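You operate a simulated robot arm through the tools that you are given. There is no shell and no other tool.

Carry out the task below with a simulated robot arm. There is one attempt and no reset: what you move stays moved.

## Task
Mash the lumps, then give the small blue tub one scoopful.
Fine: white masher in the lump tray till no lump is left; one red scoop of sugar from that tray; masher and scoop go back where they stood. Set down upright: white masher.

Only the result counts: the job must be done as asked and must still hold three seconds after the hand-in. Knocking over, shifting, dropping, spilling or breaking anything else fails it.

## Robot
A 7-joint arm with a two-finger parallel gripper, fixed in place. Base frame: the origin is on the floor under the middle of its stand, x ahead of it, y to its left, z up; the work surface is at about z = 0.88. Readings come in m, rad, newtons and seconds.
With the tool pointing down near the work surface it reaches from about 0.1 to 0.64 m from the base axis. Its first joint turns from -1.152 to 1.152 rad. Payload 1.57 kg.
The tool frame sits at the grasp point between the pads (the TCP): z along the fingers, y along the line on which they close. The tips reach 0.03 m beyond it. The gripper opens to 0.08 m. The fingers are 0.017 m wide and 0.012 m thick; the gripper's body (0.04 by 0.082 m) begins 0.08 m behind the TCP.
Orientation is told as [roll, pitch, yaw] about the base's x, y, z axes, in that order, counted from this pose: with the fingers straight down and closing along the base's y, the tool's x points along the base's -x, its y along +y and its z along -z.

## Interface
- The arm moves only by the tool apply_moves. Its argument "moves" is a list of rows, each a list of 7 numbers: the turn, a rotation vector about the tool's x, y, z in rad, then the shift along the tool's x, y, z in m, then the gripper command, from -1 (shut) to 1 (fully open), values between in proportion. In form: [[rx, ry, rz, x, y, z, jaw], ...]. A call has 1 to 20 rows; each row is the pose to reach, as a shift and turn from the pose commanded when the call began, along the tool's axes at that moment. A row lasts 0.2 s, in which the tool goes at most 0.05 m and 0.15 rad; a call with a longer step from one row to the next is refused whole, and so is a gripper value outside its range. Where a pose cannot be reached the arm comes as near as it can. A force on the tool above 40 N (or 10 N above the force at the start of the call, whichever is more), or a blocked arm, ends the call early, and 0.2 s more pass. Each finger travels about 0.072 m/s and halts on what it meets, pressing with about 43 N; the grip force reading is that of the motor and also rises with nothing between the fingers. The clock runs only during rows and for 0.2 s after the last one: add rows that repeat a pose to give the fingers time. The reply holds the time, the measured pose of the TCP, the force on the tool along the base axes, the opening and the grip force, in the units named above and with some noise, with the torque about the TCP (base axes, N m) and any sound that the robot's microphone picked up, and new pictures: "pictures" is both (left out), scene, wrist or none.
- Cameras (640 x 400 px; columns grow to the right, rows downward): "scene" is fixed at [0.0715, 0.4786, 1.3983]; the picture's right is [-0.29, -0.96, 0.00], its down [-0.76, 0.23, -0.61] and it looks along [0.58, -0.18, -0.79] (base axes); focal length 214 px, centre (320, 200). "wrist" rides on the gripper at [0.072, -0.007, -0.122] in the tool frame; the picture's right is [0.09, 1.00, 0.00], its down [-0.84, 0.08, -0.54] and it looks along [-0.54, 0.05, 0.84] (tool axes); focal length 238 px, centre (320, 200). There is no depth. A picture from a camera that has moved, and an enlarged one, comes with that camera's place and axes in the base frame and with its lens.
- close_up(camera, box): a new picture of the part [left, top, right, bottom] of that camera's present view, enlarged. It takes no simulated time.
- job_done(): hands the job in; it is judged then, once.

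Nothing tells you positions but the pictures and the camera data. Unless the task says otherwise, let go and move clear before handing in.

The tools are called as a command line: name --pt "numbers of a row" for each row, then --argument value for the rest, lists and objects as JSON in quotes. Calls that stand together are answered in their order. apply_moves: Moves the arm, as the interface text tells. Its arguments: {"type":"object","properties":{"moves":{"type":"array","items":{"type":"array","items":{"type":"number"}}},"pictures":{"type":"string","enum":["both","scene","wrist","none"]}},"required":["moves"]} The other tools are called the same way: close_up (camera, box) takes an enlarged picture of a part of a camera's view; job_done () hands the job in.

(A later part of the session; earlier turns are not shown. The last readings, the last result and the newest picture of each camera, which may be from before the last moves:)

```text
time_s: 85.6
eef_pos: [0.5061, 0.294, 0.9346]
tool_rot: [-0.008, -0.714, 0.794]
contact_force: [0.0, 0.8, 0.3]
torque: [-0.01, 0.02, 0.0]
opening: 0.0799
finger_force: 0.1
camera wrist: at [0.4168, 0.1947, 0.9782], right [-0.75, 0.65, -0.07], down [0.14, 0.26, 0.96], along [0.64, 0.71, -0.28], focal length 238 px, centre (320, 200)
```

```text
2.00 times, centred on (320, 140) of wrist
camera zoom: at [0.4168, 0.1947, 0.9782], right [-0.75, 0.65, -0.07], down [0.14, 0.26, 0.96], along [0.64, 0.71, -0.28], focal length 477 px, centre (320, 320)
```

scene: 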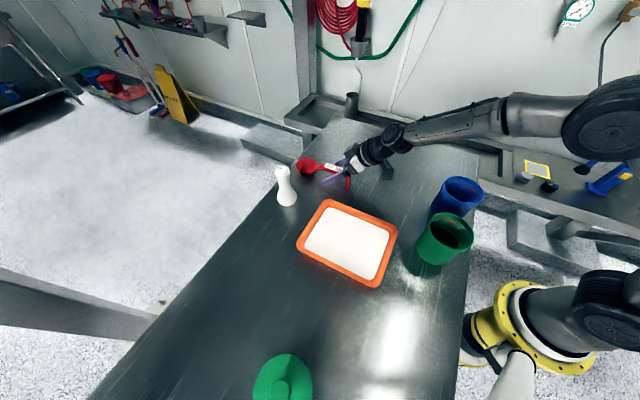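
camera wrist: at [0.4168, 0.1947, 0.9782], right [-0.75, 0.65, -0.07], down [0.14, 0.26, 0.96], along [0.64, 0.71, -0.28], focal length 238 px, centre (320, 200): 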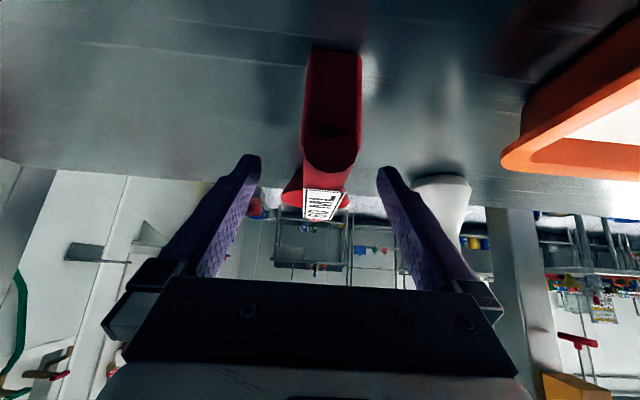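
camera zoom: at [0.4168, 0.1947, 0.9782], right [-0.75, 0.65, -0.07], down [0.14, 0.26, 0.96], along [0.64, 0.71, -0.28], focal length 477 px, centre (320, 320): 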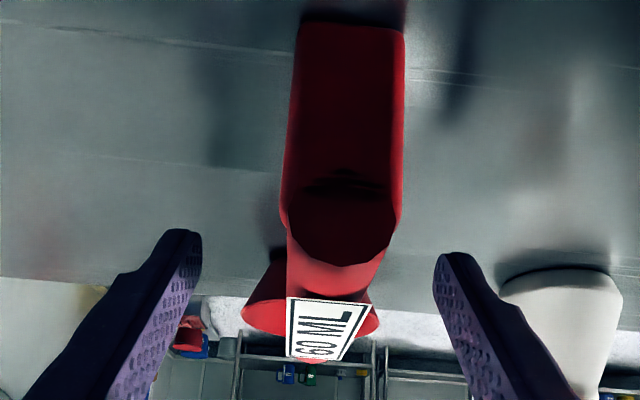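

The handle is centred between the pads. Closing.

apply_moves --pt "0 0 0 0 0 0 0.3" --pt "0 0 0 0 0 0 -0.3" --pt "0 0 0 0 0 0 -1" --pt "0 0 0 0 0 0 -1" --pt "0 0 0 0 0 0 -1" --pt "0 0 0 0 0 0 -1"

close_up --camera "scene" --box '[290, 140, 390, 210]'

```text
time_s: 87.0
eef_pos: [0.5064, 0.2941, 0.9322]
tool_rot: [-0.009, -0.713, 0.794]
contact_force: [0.2, 0.5, -0.4]
torque: [-0.02, 0.1, -0.01]
opening: 0.0192
finger_force: 33.5
camera wrist: at [0.4168, 0.1945, 0.9783], right [-0.75, 0.65, -0.07], down [0.14, 0.26, 0.96], along [0.64, 0.71, -0.28], focal length 238 px, centre (320, 200)
```

scene: 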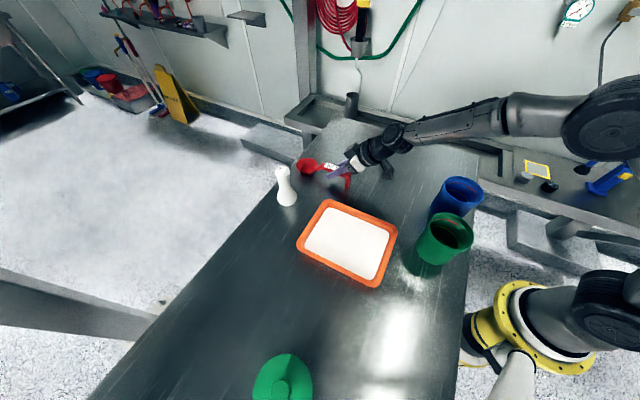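
wrist: 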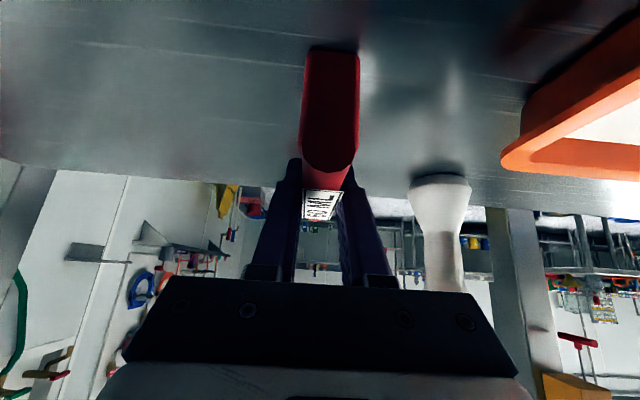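

```text
5.71 times, centred on (340, 175) of scene
camera zoom: at [0.0714, 0.4786, 1.3983], right [-0.29, -0.96, 0.0], down [-0.76, 0.23, -0.61], along [0.58, -0.18, -0.79], focal length 1226 px, centre (206, 343)
```

zoom: 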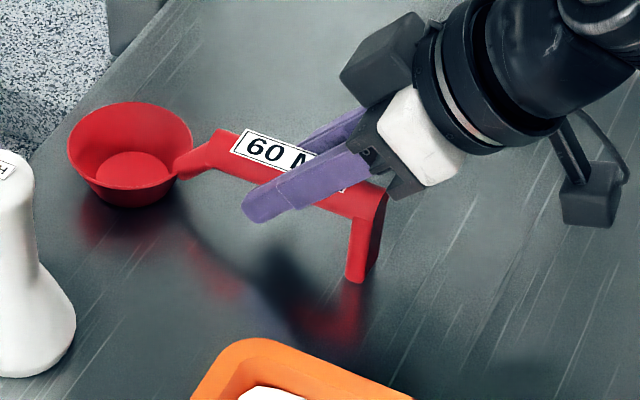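

Scoop gripped (opening 1.92 cm) at TCP (0.506, 0.294, 0.932), the pose to return to. Lifting 9 cm straight up.

apply_moves --pt "0 0 0 -0.0065 0 -0.0076 -1" --pt "0 0 0 -0.0196 0 -0.0227 -1" --pt "0 0 0 -0.0392 0 -0.0454 -1" --pt "0 0 0 -0.0589 0 -0.0681 -1" --pt "0 0 0 -0.0589 0 -0.0681 -1"

close_up --camera "scene" --box '[280, 120, 400, 210]'

```text
time_s: 88.2
eef_pos: [0.506, 0.2973, 1.0212]
tool_rot: [-0.008, -0.712, 0.793]
contact_force: [0.9, 0.3, 0.1]
torque: [-0.02, 0.02, -0.02]
opening: 0.0188
finger_force: 33.5
camera wrist: at [0.4161, 0.1976, 1.067], right [-0.75, 0.65, -0.07], down [0.14, 0.26, 0.96], along [0.64, 0.71, -0.28], focal length 238 px, centre (320, 200)
```

scene: 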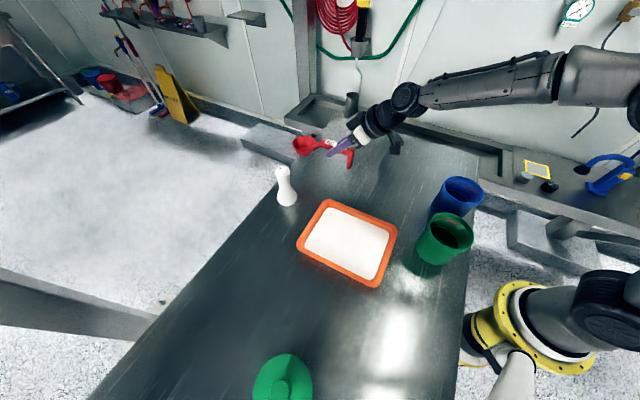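
wrist: 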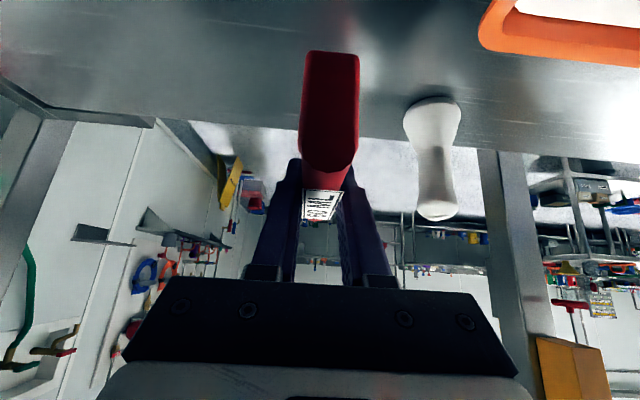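

```text
4.44 times, centred on (340, 165) of scene
camera zoom: at [0.0715, 0.4786, 1.3983], right [-0.29, -0.96, 0.0], down [-0.76, 0.23, -0.61], along [0.58, -0.18, -0.79], focal length 953 px, centre (231, 356)
```

zoom: 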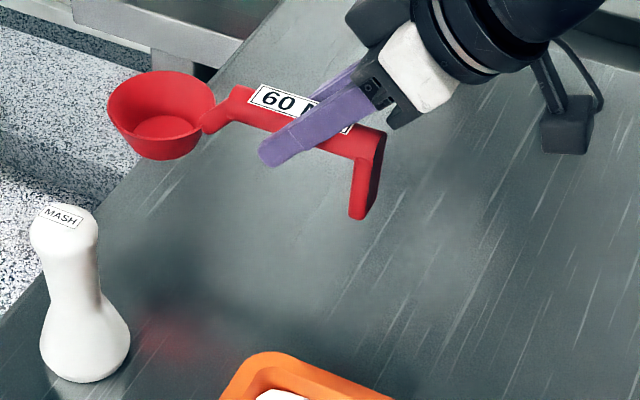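

The scoop hangs level. Now pulling it straight back, away from the masher, then sideways to line up with the tray's long axis.

apply_moves --pt "0 0 0 0.025 0 -0.0322 -1" --pt "0 0 0 0.05 0 -0.0644 -1" --pt "0 0 0 0.075 0 -0.0966 -1" --pt "0 0 0 0.1 0 -0.1288 -1" --pt "0 0 0 0.125 0 -0.161 -1" --pt "0 0 0 0.125 0.045 -0.161 -1" --pt "0 0 0 0.125 0.09 -0.161 -1" --pt "0 0 0 0.125 0.135 -0.161 -1" --pt "0 0 0 0.125 0.1803 -0.161 -1" --pt "0 0 0 0.125 0.1803 -0.161 -1"

close_up --camera "scene" --box '[280, 150, 440, 290]'

```text
time_s: 90.4
eef_pos: [0.2355, 0.2839, 1.0604]
tool_rot: [-0.008, -0.712, 0.795]
contact_force: [0.6, 0.1, -0.6]
torque: [0.0, 0.03, 0.01]
opening: 0.019
finger_force: 33.6
camera wrist: at [0.1459, 0.1835, 1.1051], right [-0.76, 0.65, -0.07], down [0.14, 0.26, 0.96], along [0.64, 0.71, -0.28], focal length 238 px, centre (320, 200)
```

scene: 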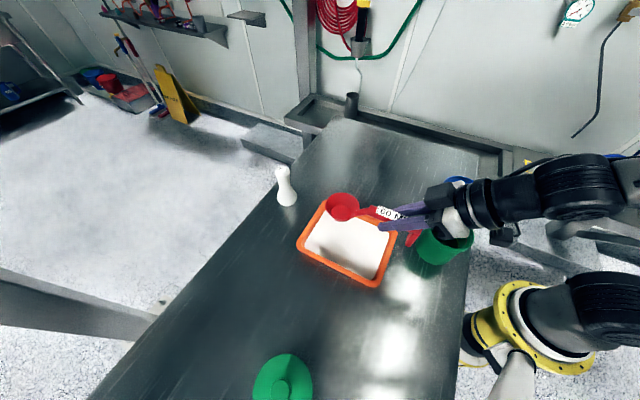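
wrist: 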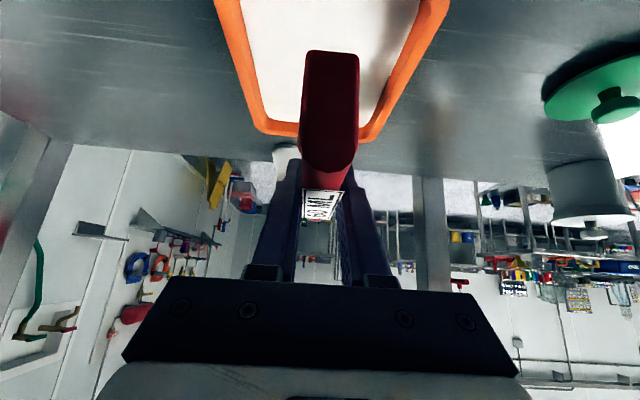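

```text
2.86 times, centred on (360, 220) of scene
camera zoom: at [0.0714, 0.4786, 1.3983], right [-0.29, -0.96, 0.0], down [-0.76, 0.23, -0.61], along [0.58, -0.18, -0.79], focal length 613 px, centre (206, 143)
```

zoom: 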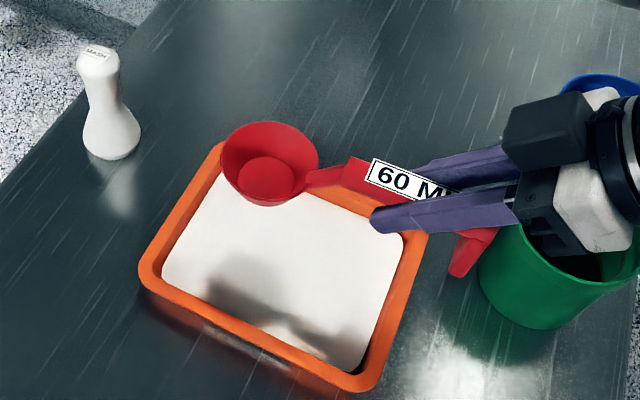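

The bowl is over the tray as computed. Now I tip the nose down in stages, bowl held above the sugar and clear of the rim.

apply_moves --pt "0 0.1375 0 -0.0018 -0.0004 -0.0011 -1" --pt "0 0.275 0 -0.0035 -0.0008 -0.0022 -1" --pt "0 0.4125 0 -0.0053 -0.0011 -0.0033 -1" --pt "0 0.55 0 -0.0071 -0.0015 -0.0044 -1" --pt "0 0.55 0 -0.0071 -0.0015 -0.0044 -1"

close_up --camera "scene" --box '[280, 150, 440, 290]'

```text
time_s: 91.6
eef_pos: [0.2402, 0.2814, 1.0692]
tool_rot: [-0.007, -0.163, 0.789]
contact_force: [0.3, 0.2, -1.5]
torque: [0.02, 0.03, 0.04]
opening: 0.0188
finger_force: 33.5
camera wrist: at [0.1801, 0.2142, 1.1767], right [-0.77, 0.64, -0.02], down [0.46, 0.58, 0.67], along [0.44, 0.51, -0.74], focal length 238 px, centre (320, 200)
```

scene: 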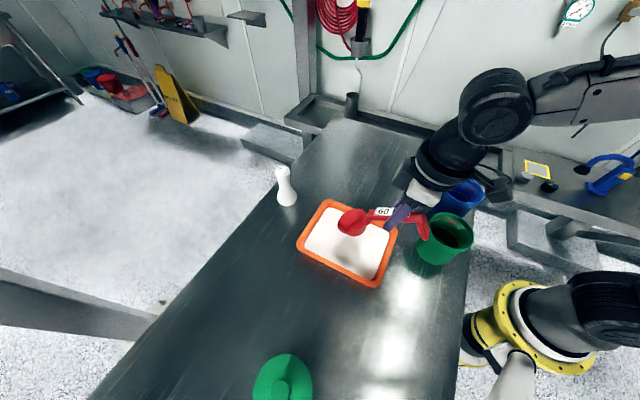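
wrist: 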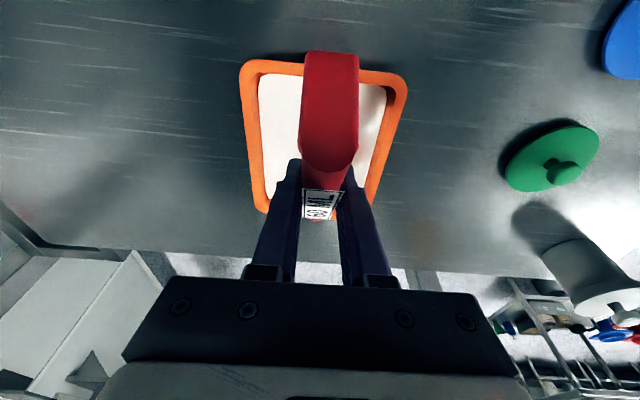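

```text
2.86 times, centred on (360, 220) of scene
camera zoom: at [0.0715, 0.4786, 1.3983], right [-0.29, -0.96, 0.0], down [-0.76, 0.23, -0.61], along [0.58, -0.18, -0.79], focal length 613 px, centre (206, 143)
```

zoom: 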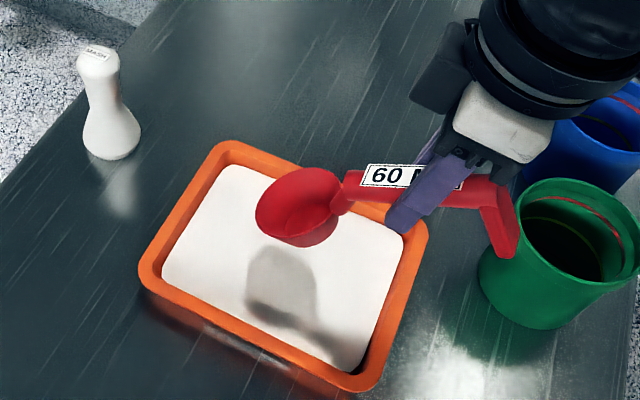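

Good. Tipping on to about 63° nose-down.

apply_moves --pt "0 0.1375 0 -0.001 0 -0.0019 -1" --pt "0 0.275 0 -0.0019 0 -0.0038 -1" --pt "0 0.4125 0 -0.0029 0 -0.0056 -1" --pt "0 0.55 0 -0.0038 0 -0.0075 -1" --pt "0 0.55 0 -0.0038 0 -0.0075 -1"

close_up --camera "scene" --box '[280, 150, 440, 290]'

```text
time_s: 92.8
eef_pos: [0.2421, 0.2838, 1.0763]
tool_rot: [-0.009, 0.389, 0.785]
contact_force: [0.2, -0.2, -0.4]
torque: [-0.03, 0.0, 0.0]
opening: 0.0191
finger_force: 33.0
camera wrist: at [0.2315, 0.2659, 1.2154], right [-0.77, 0.64, 0.03], down [0.64, 0.75, 0.18], along [0.1, 0.16, -0.98], focal length 238 px, centre (320, 200)
```

scene: 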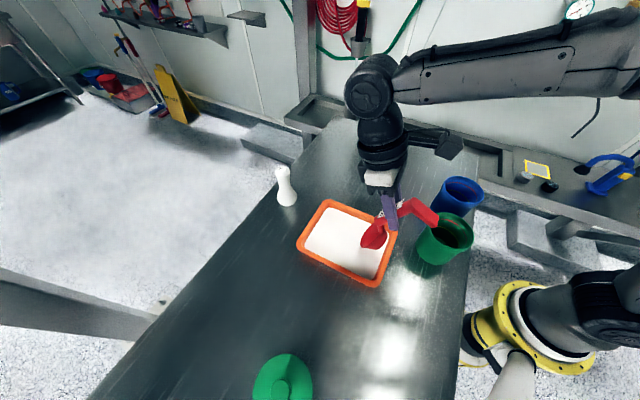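
wrist: 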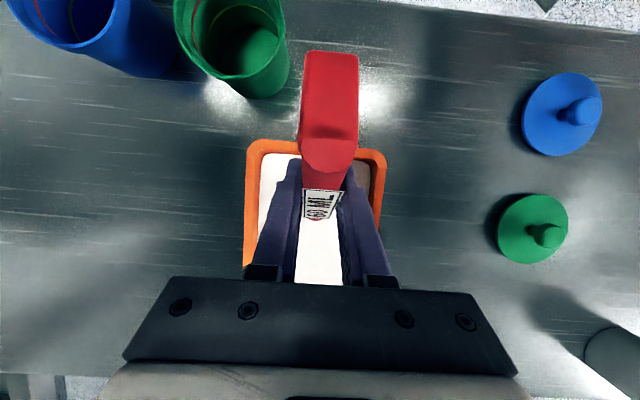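

```text
2.86 times, centred on (360, 220) of scene
camera zoom: at [0.0715, 0.4786, 1.3983], right [-0.29, -0.96, 0.0], down [-0.76, 0.23, -0.61], along [0.58, -0.18, -0.79], focal length 613 px, centre (206, 143)
```

zoom: 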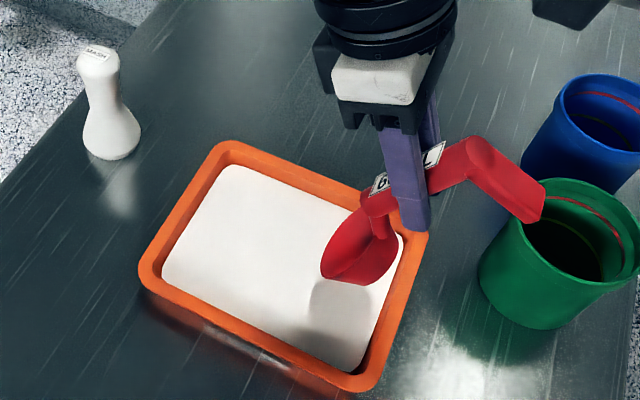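

The bowl is at about 63° nose-down above the near end of the sugar. Lowering it in, slowly.

apply_moves --pt "0 0 0 -0.0076 0 0.0185 -1" --pt "0 0 0 -0.0133 0 0.0324 -1" --pt "0 0 0 -0.0152 0 0.037 -1" --pt "0 0 0 -0.0152 0 0.037 -1" --pictures "scene"

close_up --camera "scene" --box '[320, 180, 420, 280]'

```text
time_s: 93.8
eef_pos: [0.2416, 0.2826, 1.0337]
tool_rot: [-0.008, 0.387, 0.785]
contact_force: [0.0, -0.4, 0.1]
torque: [0.0, 0.01, 0.02]
opening: 0.0191
finger_force: 33.4
```

scene: 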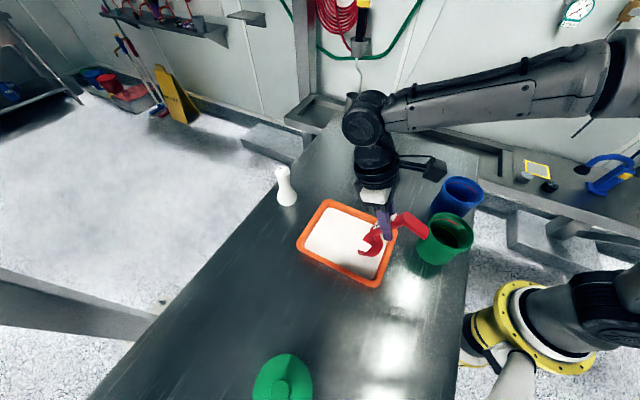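

```text
4.00 times, centred on (370, 230) of scene
camera zoom: at [0.0715, 0.4786, 1.3983], right [-0.29, -0.96, 0.0], down [-0.76, 0.23, -0.61], along [0.58, -0.18, -0.79], focal length 858 px, centre (120, 80)
```

zoom: 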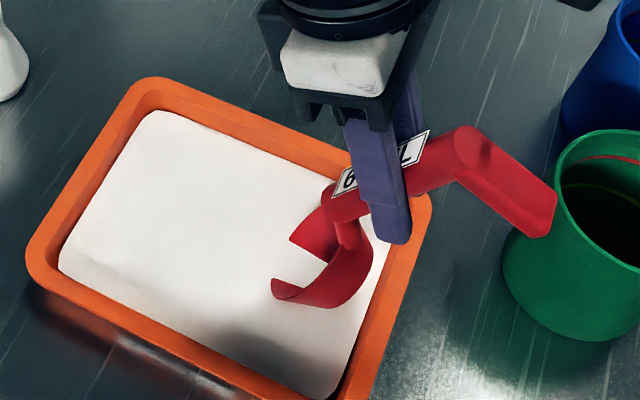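

The lip is already in the sugar. Lowering another 8 mm, watching for contact with the floor.

apply_moves --pt "0 0 0 -0.0015 0 0.0037 -1" --pt "0 0 0 -0.003 0 0.0074 -1" --pt "0 0 0 -0.003 0 0.0074 -1" --pictures "scene"

close_up --camera "scene" --box '[320, 180, 420, 280]'

```text
time_s: 94.6
eef_pos: [0.2416, 0.2838, 1.0275]
tool_rot: [-0.008, 0.387, 0.786]
contact_force: [-0.4, 0.8, -0.3]
torque: [-0.01, -0.01, 0.02]
opening: 0.0191
finger_force: 33.6
```

scene: 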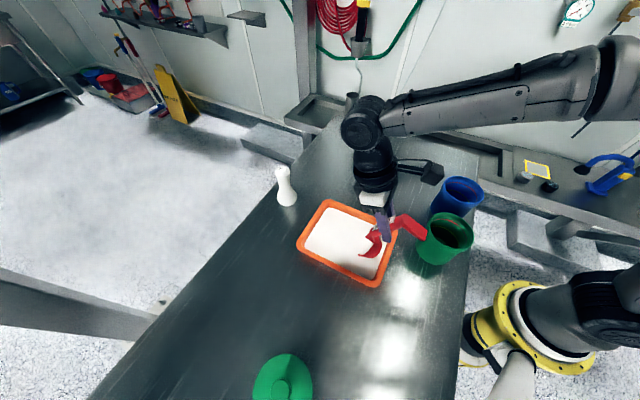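

```text
4.00 times, centred on (370, 230) of scene
camera zoom: at [0.0715, 0.4786, 1.3983], right [-0.29, -0.96, 0.0], down [-0.76, 0.23, -0.61], along [0.58, -0.18, -0.79], focal length 858 px, centre (120, 80)
```

zoom: 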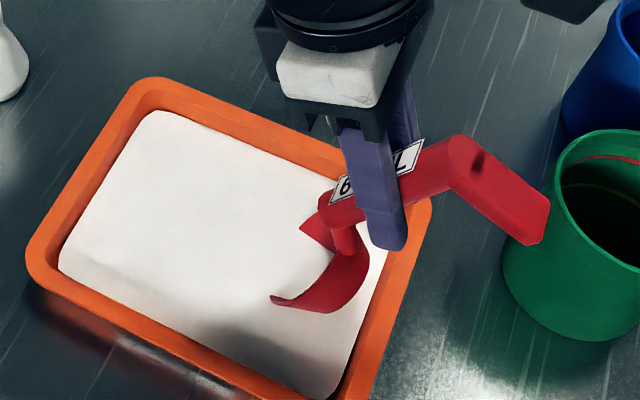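

The bowl is deep in the sugar with no floor contact. Pushing it forward 7 cm along the tray at this depth.

apply_moves --pt "0 0 0 -0.013 0.001 -0.0053 -1" --pt "0 0 0 -0.0259 0.002 -0.0106 -1" --pt "0 0 0 -0.0389 0.003 -0.0158 -1" --pt "0 0 0 -0.0518 0.003 -0.0211 -1" --pt "0 0 0 -0.0648 0.003 -0.0264 -1" --pt "0 0 0 -0.0648 0.003 -0.0264 -1" --pictures "scene"

close_up --camera "scene" --box '[300, 180, 420, 280]'

```text
time_s: 96.0
eef_pos: [0.289, 0.334, 1.0284]
tool_rot: [-0.007, 0.388, 0.785]
contact_force: [-0.5, -0.4, -0.8]
torque: [-0.04, -0.01, -0.07]
opening: 0.0189
finger_force: 33.0
```

scene: 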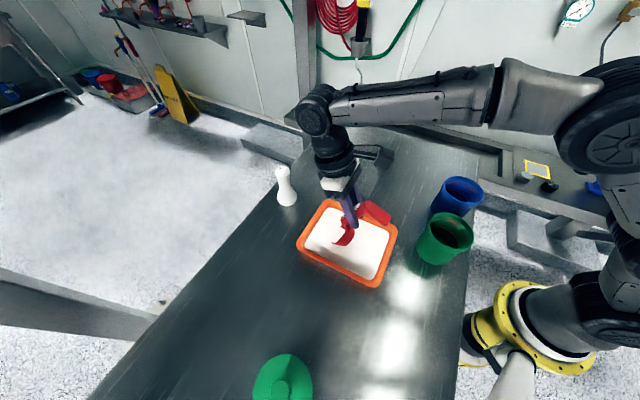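

```text
4.00 times, centred on (360, 230) of scene
camera zoom: at [0.0715, 0.4786, 1.3983], right [-0.29, -0.96, 0.0], down [-0.76, 0.23, -0.61], along [0.58, -0.18, -0.79], focal length 858 px, centre (160, 80)
```

zoom: 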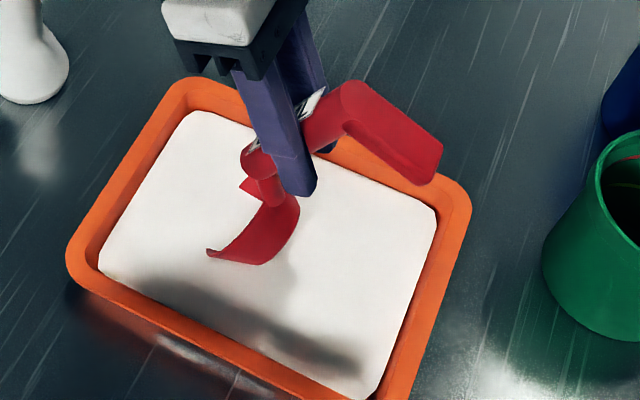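

No resistance and the tray has not moved. Now levelling the scoop while drawing it up and out.

apply_moves --pt "0 -0.15 0 0.0102 0 0.0059 -1" --pt "0 -0.3 0 0.0195 0 0.0117 -1" --pt "0 -0.45 0 0.029 0 0.0164 -1" --pt "0 -0.6 0 0.0393 0 0.02 -1" --pt "0 -0.75 0 0.0501 0 0.0224 -1" --pt "0 -0.9 0 0.0601 0 0.0245 -1" --pt "0 -1.0 0 0.0668 0 0.025 -1" --pt "0 -1.1 0 0.0688 0 0.0262 -1" --pt "0 -1.1 0 0.0688 0 0.0262 -1"

close_up --camera "scene" --box '[300, 160, 420, 260]'

```text
time_s: 98.0
eef_pos: [0.2359, 0.2826, 1.0284]
tool_rot: [-0.008, -0.714, 0.793]
contact_force: [0.1, 0.3, 0.0]
torque: [-0.02, -0.03, -0.02]
opening: 0.0189
finger_force: 32.9
camera wrist: at [0.1466, 0.1829, 1.074], right [-0.76, 0.65, -0.07], down [0.14, 0.26, 0.96], along [0.64, 0.71, -0.28], focal length 238 px, centre (320, 200)
```

scene: 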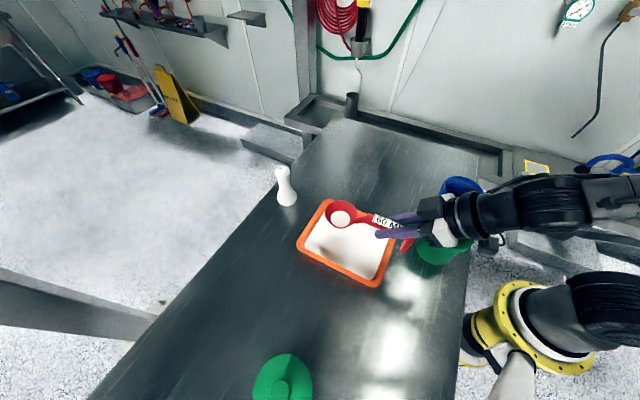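
wrist: 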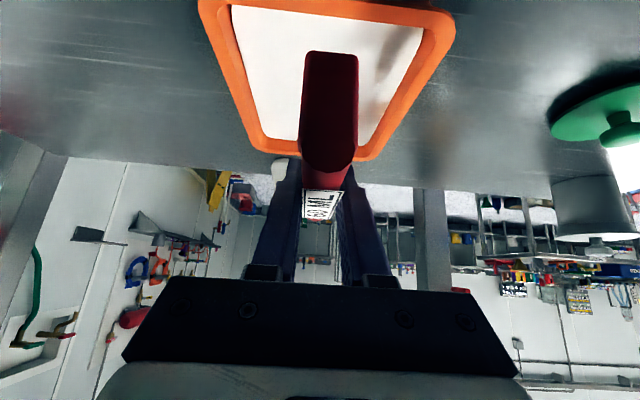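

```text
4.00 times, centred on (360, 210) of scene
camera zoom: at [0.0714, 0.4786, 1.3983], right [-0.29, -0.96, 0.0], down [-0.76, 0.23, -0.61], along [0.58, -0.18, -0.79], focal length 858 px, centre (160, 160)
```

zoom: 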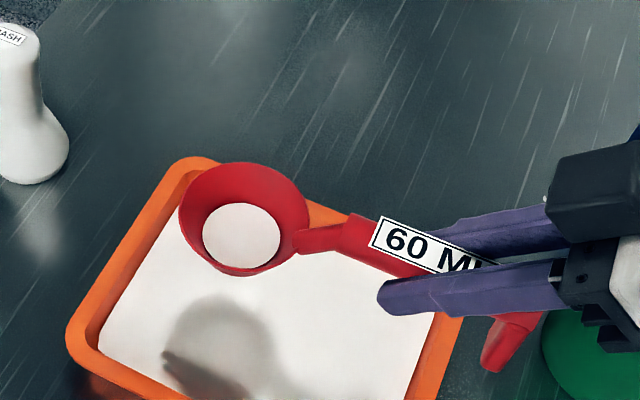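

There is sugar in the bowl, but I need to see how full it is. Zooming in.

close_up --camera "scene" --box '[340, 195, 385, 235]'

```text
10.00 times, centred on (362, 215) of scene
camera zoom: at [0.0714, 0.4786, 1.3983], right [-0.29, -0.96, 0.0], down [-0.76, 0.23, -0.61], along [0.58, -0.18, -0.79], focal length 2145 px, centre (-105, 50)
```

zoom: 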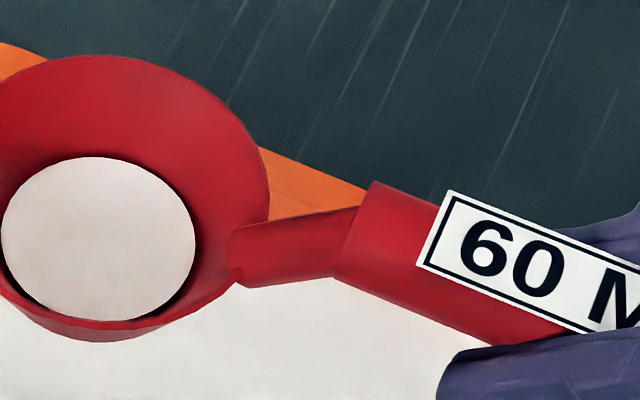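

By the disc's height the bowl holds only about a third, because the lip left the sugar at a steep tilt. I'll scoop again and level the scoop while still deep in the tray. First tipping back over the sugar at the near end.

apply_moves --pt "0 0.1375 0 -0.0045 0 -0.0041 -1" --pt "0 0.275 0 -0.0089 0 -0.0081 -1" --pt "0 0.4125 0 -0.0134 0 -0.0122 -1" --pt "0 0.55 0 -0.0178 0 -0.0163 -1" --pt "0 0.6875 0 -0.0223 0 -0.0203 -1" --pt "0 0.825 0 -0.0267 0 -0.0244 -1" --pt "0 0.9625 0 -0.0312 0 -0.0284 -1" --pt "0 1.1 0 -0.0356 0 -0.0325 -1" --pt "0 1.1 0 -0.0356 0 -0.0325 -1"

close_up --camera "scene" --box '[300, 160, 420, 280]'

```text
time_s: 100.0
eef_pos: [0.241, 0.2864, 1.0762]
tool_rot: [-0.008, 0.387, 0.786]
contact_force: [-0.5, 0.4, 0.0]
torque: [0.02, 0.02, 0.04]
opening: 0.019
finger_force: 33.8
camera wrist: at [0.2312, 0.2683, 1.2164], right [-0.77, 0.64, 0.03], down [0.64, 0.75, 0.18], along [0.1, 0.16, -0.98], focal length 238 px, centre (320, 200)
```

scene: 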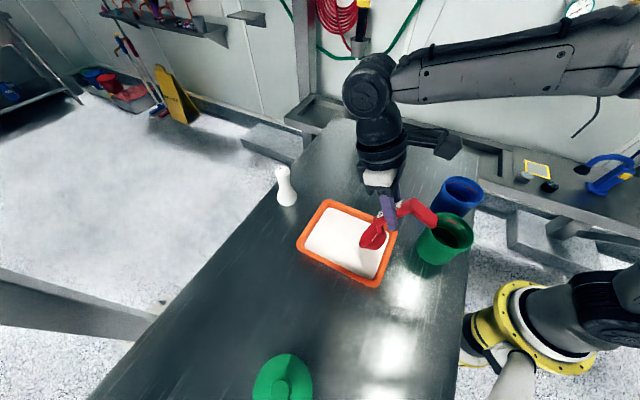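
wrist: 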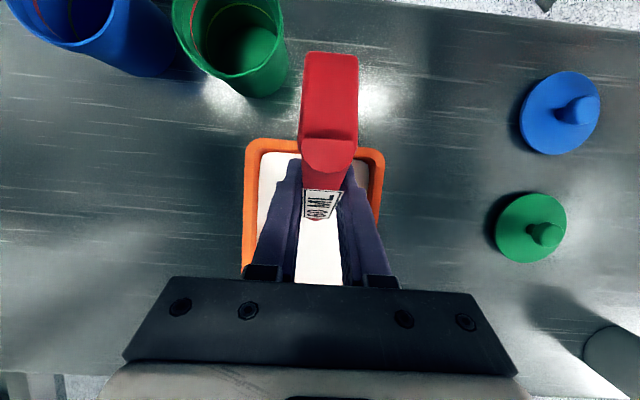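

```text
3.33 times, centred on (360, 220) of scene
camera zoom: at [0.0715, 0.4786, 1.3983], right [-0.29, -0.96, 0.0], down [-0.76, 0.23, -0.61], along [0.58, -0.18, -0.79], focal length 715 px, centre (187, 133)
```

zoom: 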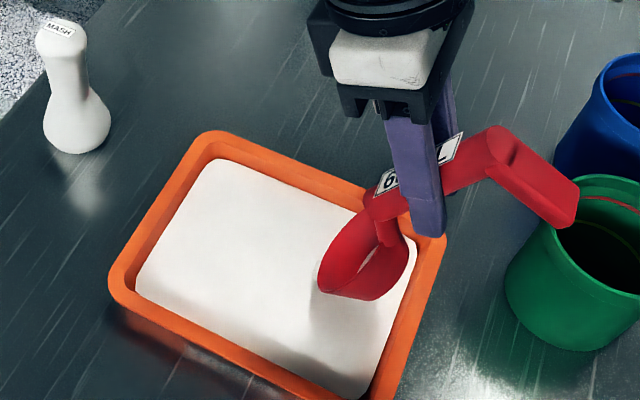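

I'll check whether the bowl still holds sugar at this tilt.

close_up --camera "scene" --box '[350, 205, 400, 255]'

```text
8.00 times, centred on (375, 230) of scene
camera zoom: at [0.0715, 0.4786, 1.3983], right [-0.29, -0.96, 0.0], down [-0.76, 0.23, -0.61], along [0.58, -0.18, -0.79], focal length 1716 px, centre (-120, -40)
```

zoom: 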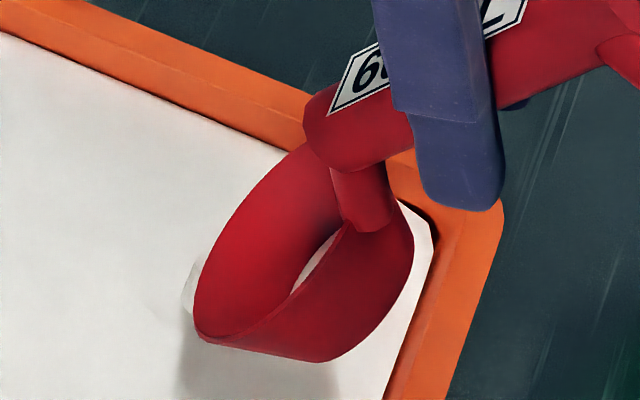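

A little sugar clings at the bottom even at this tilt. Now plunging and pushing forward about 5 cm at depth.

apply_moves --pt "0 0 0 -0.0076 0 0.0185 -1" --pt "0 0 0 -0.0133 0 0.0325 -1" --pt "0 0 0 -0.0186 0 0.0456 -1" --pt "0 0 0 -0.0265 0 0.0424 -1" --pt "0 0 0 -0.0344 0 0.0392 -1" --pt "0 0 0 -0.0423 0 0.036 -1" --pt "0 0 0 -0.0502 0 0.0328 -1" --pt "0 0 0 -0.0581 0 0.0295 -1" --pt "0 0 0 -0.0661 0 0.0262 -1" --pt "0 0 0 -0.0661 0 0.0262 -1" --pictures "scene"

close_up --camera "scene" --box '[300, 180, 420, 280]'

```text
time_s: 102.2
eef_pos: [0.2758, 0.3224, 1.0279]
tool_rot: [-0.009, 0.386, 0.785]
contact_force: [0.0, 0.6, 0.6]
torque: [0.04, 0.0, 0.0]
opening: 0.019
finger_force: 33.2
```

scene: 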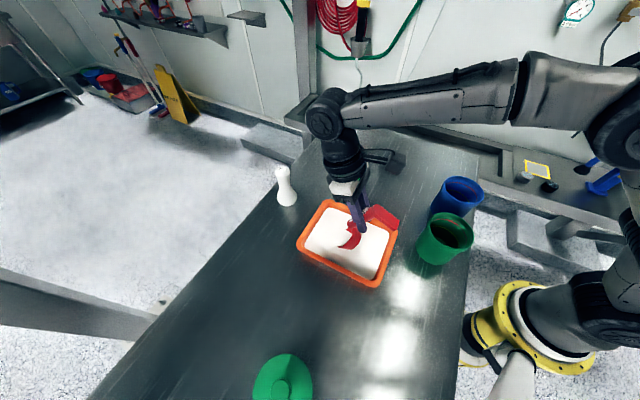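

```text
4.00 times, centred on (360, 230) of scene
camera zoom: at [0.0715, 0.4786, 1.3983], right [-0.29, -0.96, 0.0], down [-0.76, 0.23, -0.61], along [0.58, -0.18, -0.79], focal length 858 px, centre (160, 80)
```

zoom: 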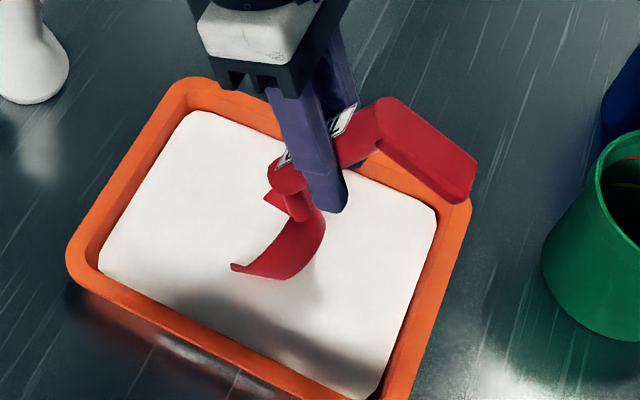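

In position with no contact. Now levelling while staying low in the sugar: the first part, to about 20° nose-down.

apply_moves --pt "0 -0.15 0 0.0087 0 0.0069 -1" --pt "0 -0.3 0 0.0164 0 0.0167 -1" --pt "0 -0.45 0 0.0228 0 0.0289 -1" --pt "0 -0.6 0 0.0267 0 0.0428 -1" --pt "0 -0.75 0 0.0279 0 0.0585 -1" --pt "0 -0.75 0 0.0279 0 0.0585 -1" --pictures "scene"

close_up --camera "scene" --box '[300, 180, 420, 280]'

```text
time_s: 103.6
eef_pos: [0.2426, 0.2905, 0.9851]
tool_rot: [-0.006, -0.367, 0.79]
contact_force: [0.6, 1.2, -1.4]
torque: [-0.03, 0.02, 0.01]
opening: 0.0192
finger_force: 33.4
```

scene: 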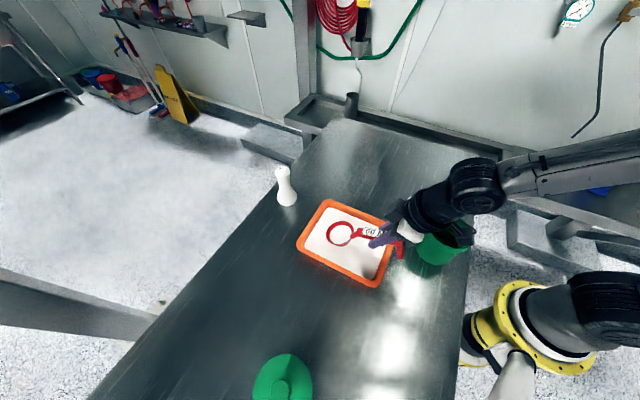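

```text
4.00 times, centred on (360, 230) of scene
camera zoom: at [0.0714, 0.4786, 1.3983], right [-0.29, -0.96, 0.0], down [-0.76, 0.23, -0.61], along [0.58, -0.18, -0.79], focal length 858 px, centre (160, 80)
```

zoom: 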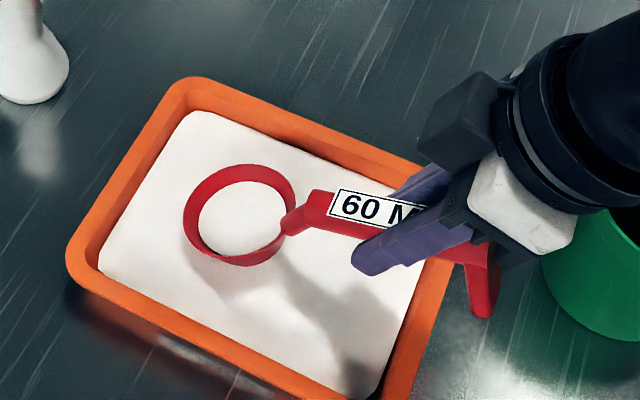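

The bowl's rim is right at the sugar surface and the leg is clear outside the tray. Finishing the levelling, then lifting straight up.

apply_moves --pt "0 -0.15 0 0.0113 0 0.0127 -1" --pt "0 -0.25 0 0.0187 0 0.0225 -1" --pt "0 -0.35 0 0.0253 0 0.033 -1" --pt "0 -0.35 0 0.0253 0 0.033 -1" --pictures "scene"

close_up --camera "scene" --box '[300, 180, 420, 280]'

```text
time_s: 104.6
eef_pos: [0.2366, 0.2807, 0.9451]
tool_rot: [-0.01, -0.714, 0.793]
contact_force: [-0.4, -0.6, -0.5]
torque: [-0.03, 0.01, 0.02]
opening: 0.0192
finger_force: 33.3
```

scene: 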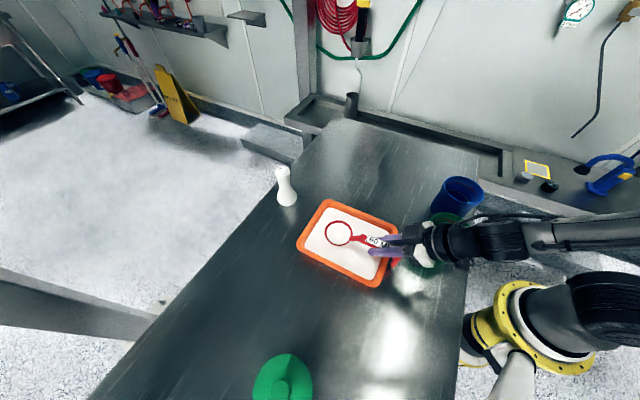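

```text
4.00 times, centred on (360, 230) of scene
camera zoom: at [0.0714, 0.4786, 1.3983], right [-0.29, -0.96, 0.0], down [-0.76, 0.23, -0.61], along [0.58, -0.18, -0.79], focal length 858 px, centre (160, 80)
```

zoom: 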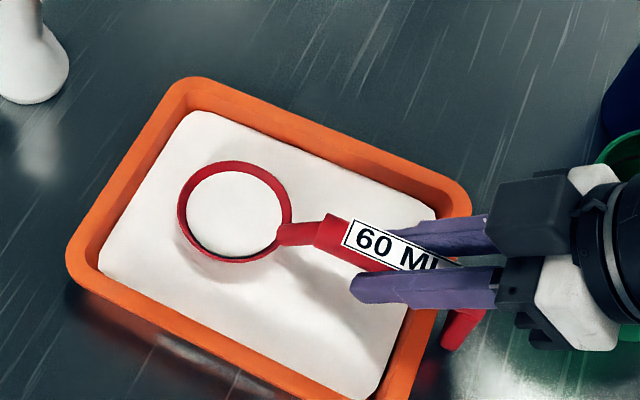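

Level now, and the sugar disc sits close under the rim. Lifting straight up.

apply_moves --pt "0 0 0 -0.0131 0 -0.0151 -1" --pt "0 0 0 -0.0262 0 -0.0302 -1" --pt "0 0 0 -0.0393 0 -0.0453 -1" --pt "0 0 0 -0.0524 0 -0.0605 -1" --pt "0 0 0 -0.0655 0 -0.0756 -1" --pt "0 0 0 -0.0655 0 -0.0756 -1"

close_up --camera "scene" --box '[325, 185, 375, 235]'

```text
time_s: 106.0
eef_pos: [0.2358, 0.2811, 1.0475]
tool_rot: [-0.007, -0.712, 0.794]
contact_force: [-0.2, 0.9, -0.9]
torque: [-0.04, 0.0, -0.01]
opening: 0.0192
finger_force: 33.4
camera wrist: at [0.146, 0.183, 1.0917], right [-0.75, 0.65, -0.07], down [0.14, 0.26, 0.96], along [0.64, 0.71, -0.28], focal length 238 px, centre (320, 200)
```

scene: 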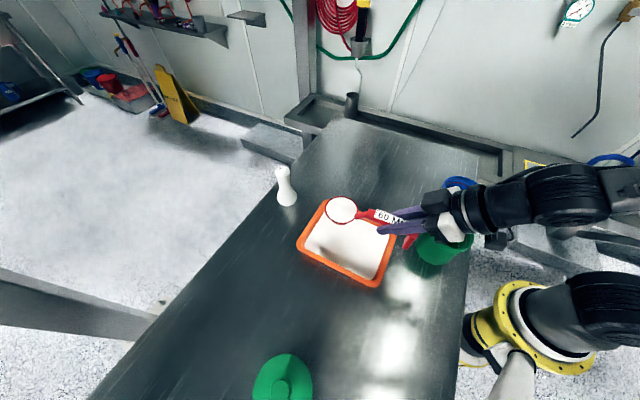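
wrist: 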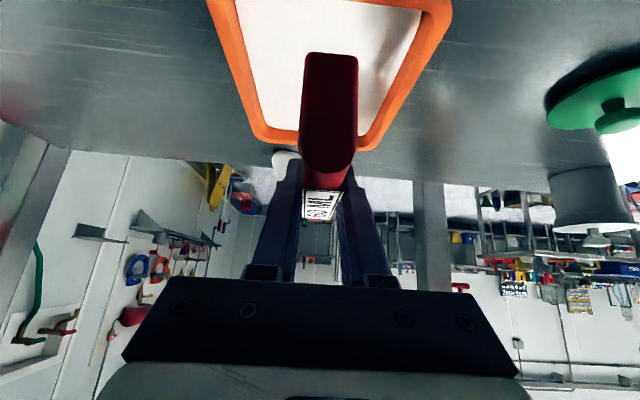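

```text
8.00 times, centred on (350, 210) of scene
camera zoom: at [0.0715, 0.4786, 1.3983], right [-0.29, -0.96, 0.0], down [-0.76, 0.23, -0.61], along [0.58, -0.18, -0.79], focal length 1716 px, centre (80, 120)
```

zoom: 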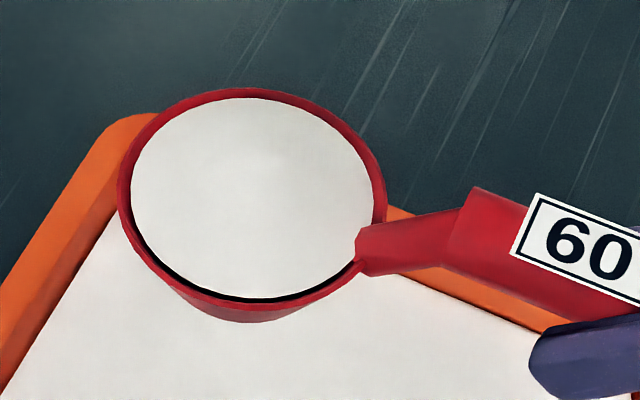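

The scoop is now full to just under the rim. I'll carry it level along the route already tested: first sideways to (0.43, 0.22), slowly.

apply_moves --pt "0 0 0 -0.0095 -0.0181 0.0035 -1" --pt "0 0 0 -0.019 -0.0363 0.007 -1" --pt "0 0 0 -0.0285 -0.0544 0.0105 -1" --pt "0 0 0 -0.038 -0.0726 0.014 -1" --pt "0 0 0 -0.0475 -0.0907 0.0175 -1" --pt "0 0 0 -0.0569 -0.1089 0.0211 -1" --pt "0 0 0 -0.0664 -0.127 0.0246 -1" --pt "0 0 0 -0.0759 -0.1452 0.0281 -1" --pt "0 0 0 -0.0854 -0.1633 0.0316 -1" --pt "0 0 0 -0.0949 -0.1815 0.0351 -1" --pt "0 0 0 -0.0949 -0.1815 0.0351 -1"

close_up --camera "scene" --box '[300, 130, 420, 230]'

```text
time_s: 108.4
eef_pos: [0.4312, 0.2197, 1.0806]
tool_rot: [-0.009, -0.713, 0.795]
contact_force: [-0.3, 1.1, -1.2]
torque: [0.02, 0.03, 0.01]
opening: 0.0189
finger_force: 32.5
camera wrist: at [0.3413, 0.121, 1.1252], right [-0.75, 0.65, -0.07], down [0.14, 0.26, 0.96], along [0.64, 0.71, -0.28], focal length 238 px, centre (320, 200)
```

scene: 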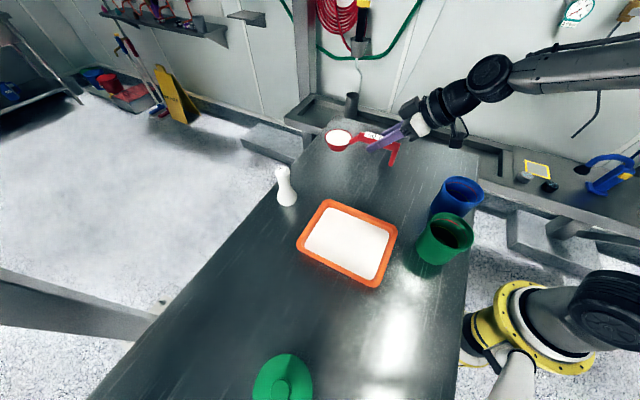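
wrist: 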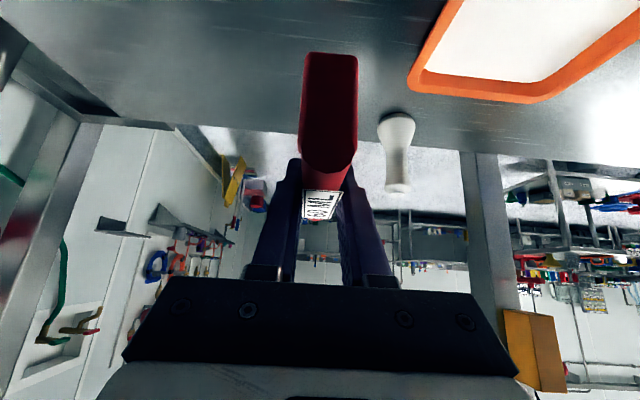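

```text
4.00 times, centred on (360, 180) of scene
camera zoom: at [0.0715, 0.4786, 1.3983], right [-0.29, -0.96, 0.0], down [-0.76, 0.23, -0.61], along [0.58, -0.18, -0.79], focal length 858 px, centre (160, 280)
```

zoom: 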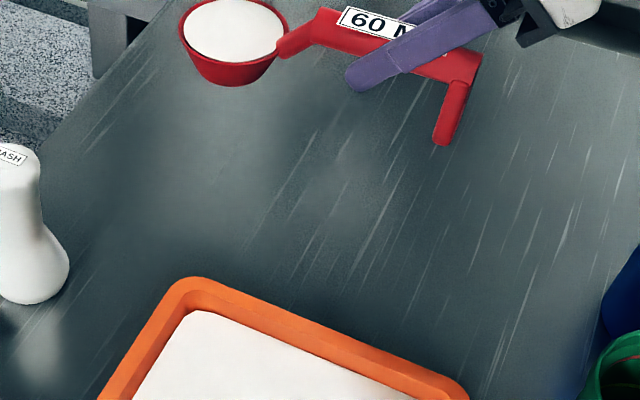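

No spill. Now turning about the vertical toward the blue tub, slowly, in two halves with the scoop kept level.

apply_moves --pt "0.0643 0 0.0744 0.005 0.0011 -0.0044 -1" --pt "0.1286 0 0.1488 0.0101 0.0022 -0.0087 -1" --pt "0.1929 0 0.2232 0.0151 0.0033 -0.0131 -1" --pt "0.2572 0 0.2976 0.0202 0.0044 -0.0174 -1" --pt "0.3215 0 0.372 0.0252 0.0055 -0.0218 -1" --pt "0.3858 0 0.4463 0.0303 0.0066 -0.0262 -1" --pt "0.4501 0 0.5207 0.0353 0.0077 -0.0305 -1" --pt "0.5145 0 0.5951 0.0403 0.0088 -0.0349 -1" --pt "0.5788 0 0.6695 0.0454 0.0099 -0.0392 -1" --pt "0.6431 0 0.7439 0.0504 0.011 -0.0436 -1" --pt "0.7074 0 0.8183 0.0555 0.0121 -0.0479 -1" --pt "0.7717 0 0.8927 0.0605 0.0132 -0.0523 -1" --pt "0.7717 0 0.8927 0.0605 0.0132 -0.0523 -1"

```text
time_s: 111.2
eef_pos: [0.3651, 0.1711, 1.0813]
tool_rot: [-0.004, -0.718, -0.391]
contact_force: [0.2, 0.6, -0.8]
torque: [0.04, 0.05, 0.01]
opening: 0.019
finger_force: 33.4
camera wrist: at [0.2393, 0.2175, 1.1253], right [0.32, 0.95, -0.06], down [0.28, -0.03, 0.96], along [0.91, -0.32, -0.28], focal length 238 px, centre (320, 200)
```

scene: 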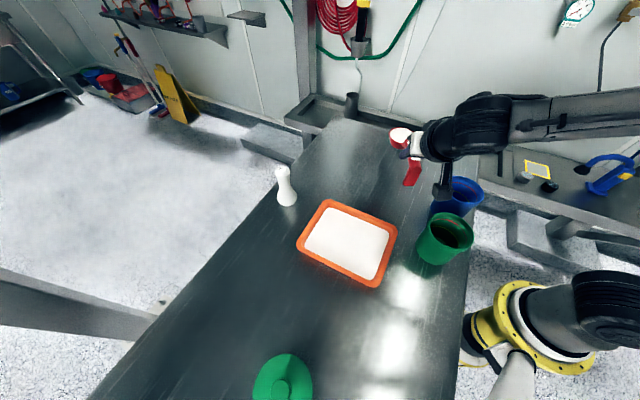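
wrist: 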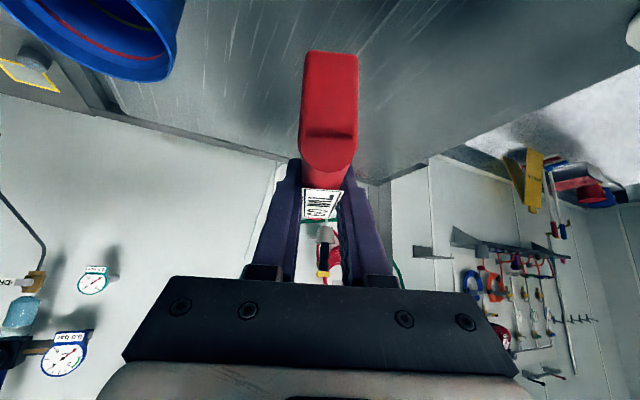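

Level and stable. The second half of the turn brings the bowl over the blue tub.

apply_moves --pt "0.0647 0 0.074 0.0026 -0.0057 -0.0023 -1" --pt "0.1294 0 0.1481 0.0053 -0.0114 -0.0046 -1" --pt "0.1941 0 0.2221 0.0079 -0.0171 -0.0069 -1" --pt "0.2588 0 0.2962 0.0105 -0.0227 -0.0092 -1" --pt "0.3235 0 0.3702 0.0131 -0.0284 -0.0115 -1" --pt "0.3882 0 0.4443 0.0158 -0.0341 -0.0138 -1" --pt "0.4529 0 0.5183 0.0184 -0.0398 -0.016 -1" --pt "0.5176 0 0.5923 0.021 -0.0455 -0.0183 -1" --pt "0.5823 0 0.6664 0.0236 -0.0512 -0.0206 -1" --pt "0.647 0 0.7404 0.0263 -0.0568 -0.0229 -1" --pt "0.7117 0 0.8145 0.0289 -0.0625 -0.0252 -1" --pt "0.7764 0 0.8885 0.0315 -0.0682 -0.0275 -1" --pt "0.7764 0 0.8885 0.0315 -0.0682 -0.0275 -1"

close_up --camera "scene" --box '[390, 130, 510, 270]'

```text
time_s: 114.0
eef_pos: [0.3005, 0.1263, 1.0816]
tool_rot: [0.0, -0.719, -1.576]
contact_force: [0.2, 0.5, -1.0]
torque: [0.02, -0.01, 0.0]
opening: 0.0189
finger_force: 33.4
camera wrist: at [0.2945, 0.2612, 1.1253], right [1.0, 0.07, -0.06], down [0.08, -0.27, 0.96], along [0.05, -0.96, -0.28], focal length 238 px, centre (320, 200)
```

scene: 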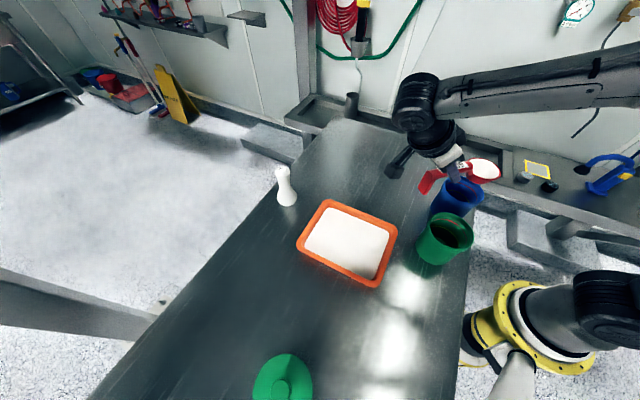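
wrist: 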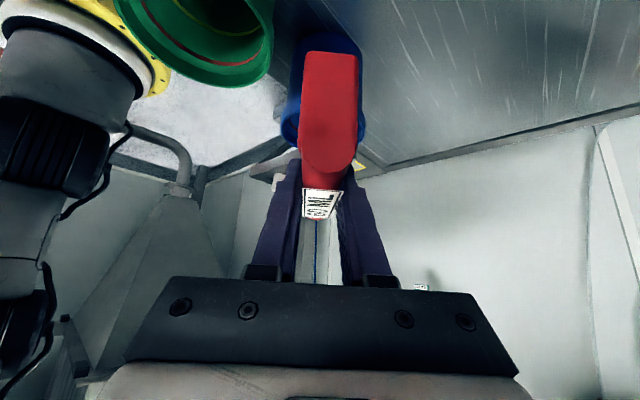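

```text
2.86 times, centred on (450, 200) of scene
camera zoom: at [0.0715, 0.4786, 1.3983], right [-0.29, -0.96, 0.0], down [-0.76, 0.23, -0.61], along [0.58, -0.18, -0.79], focal length 613 px, centre (-51, 200)
```

zoom: 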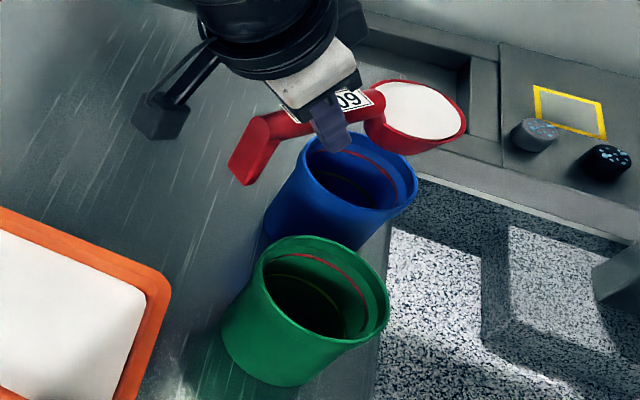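

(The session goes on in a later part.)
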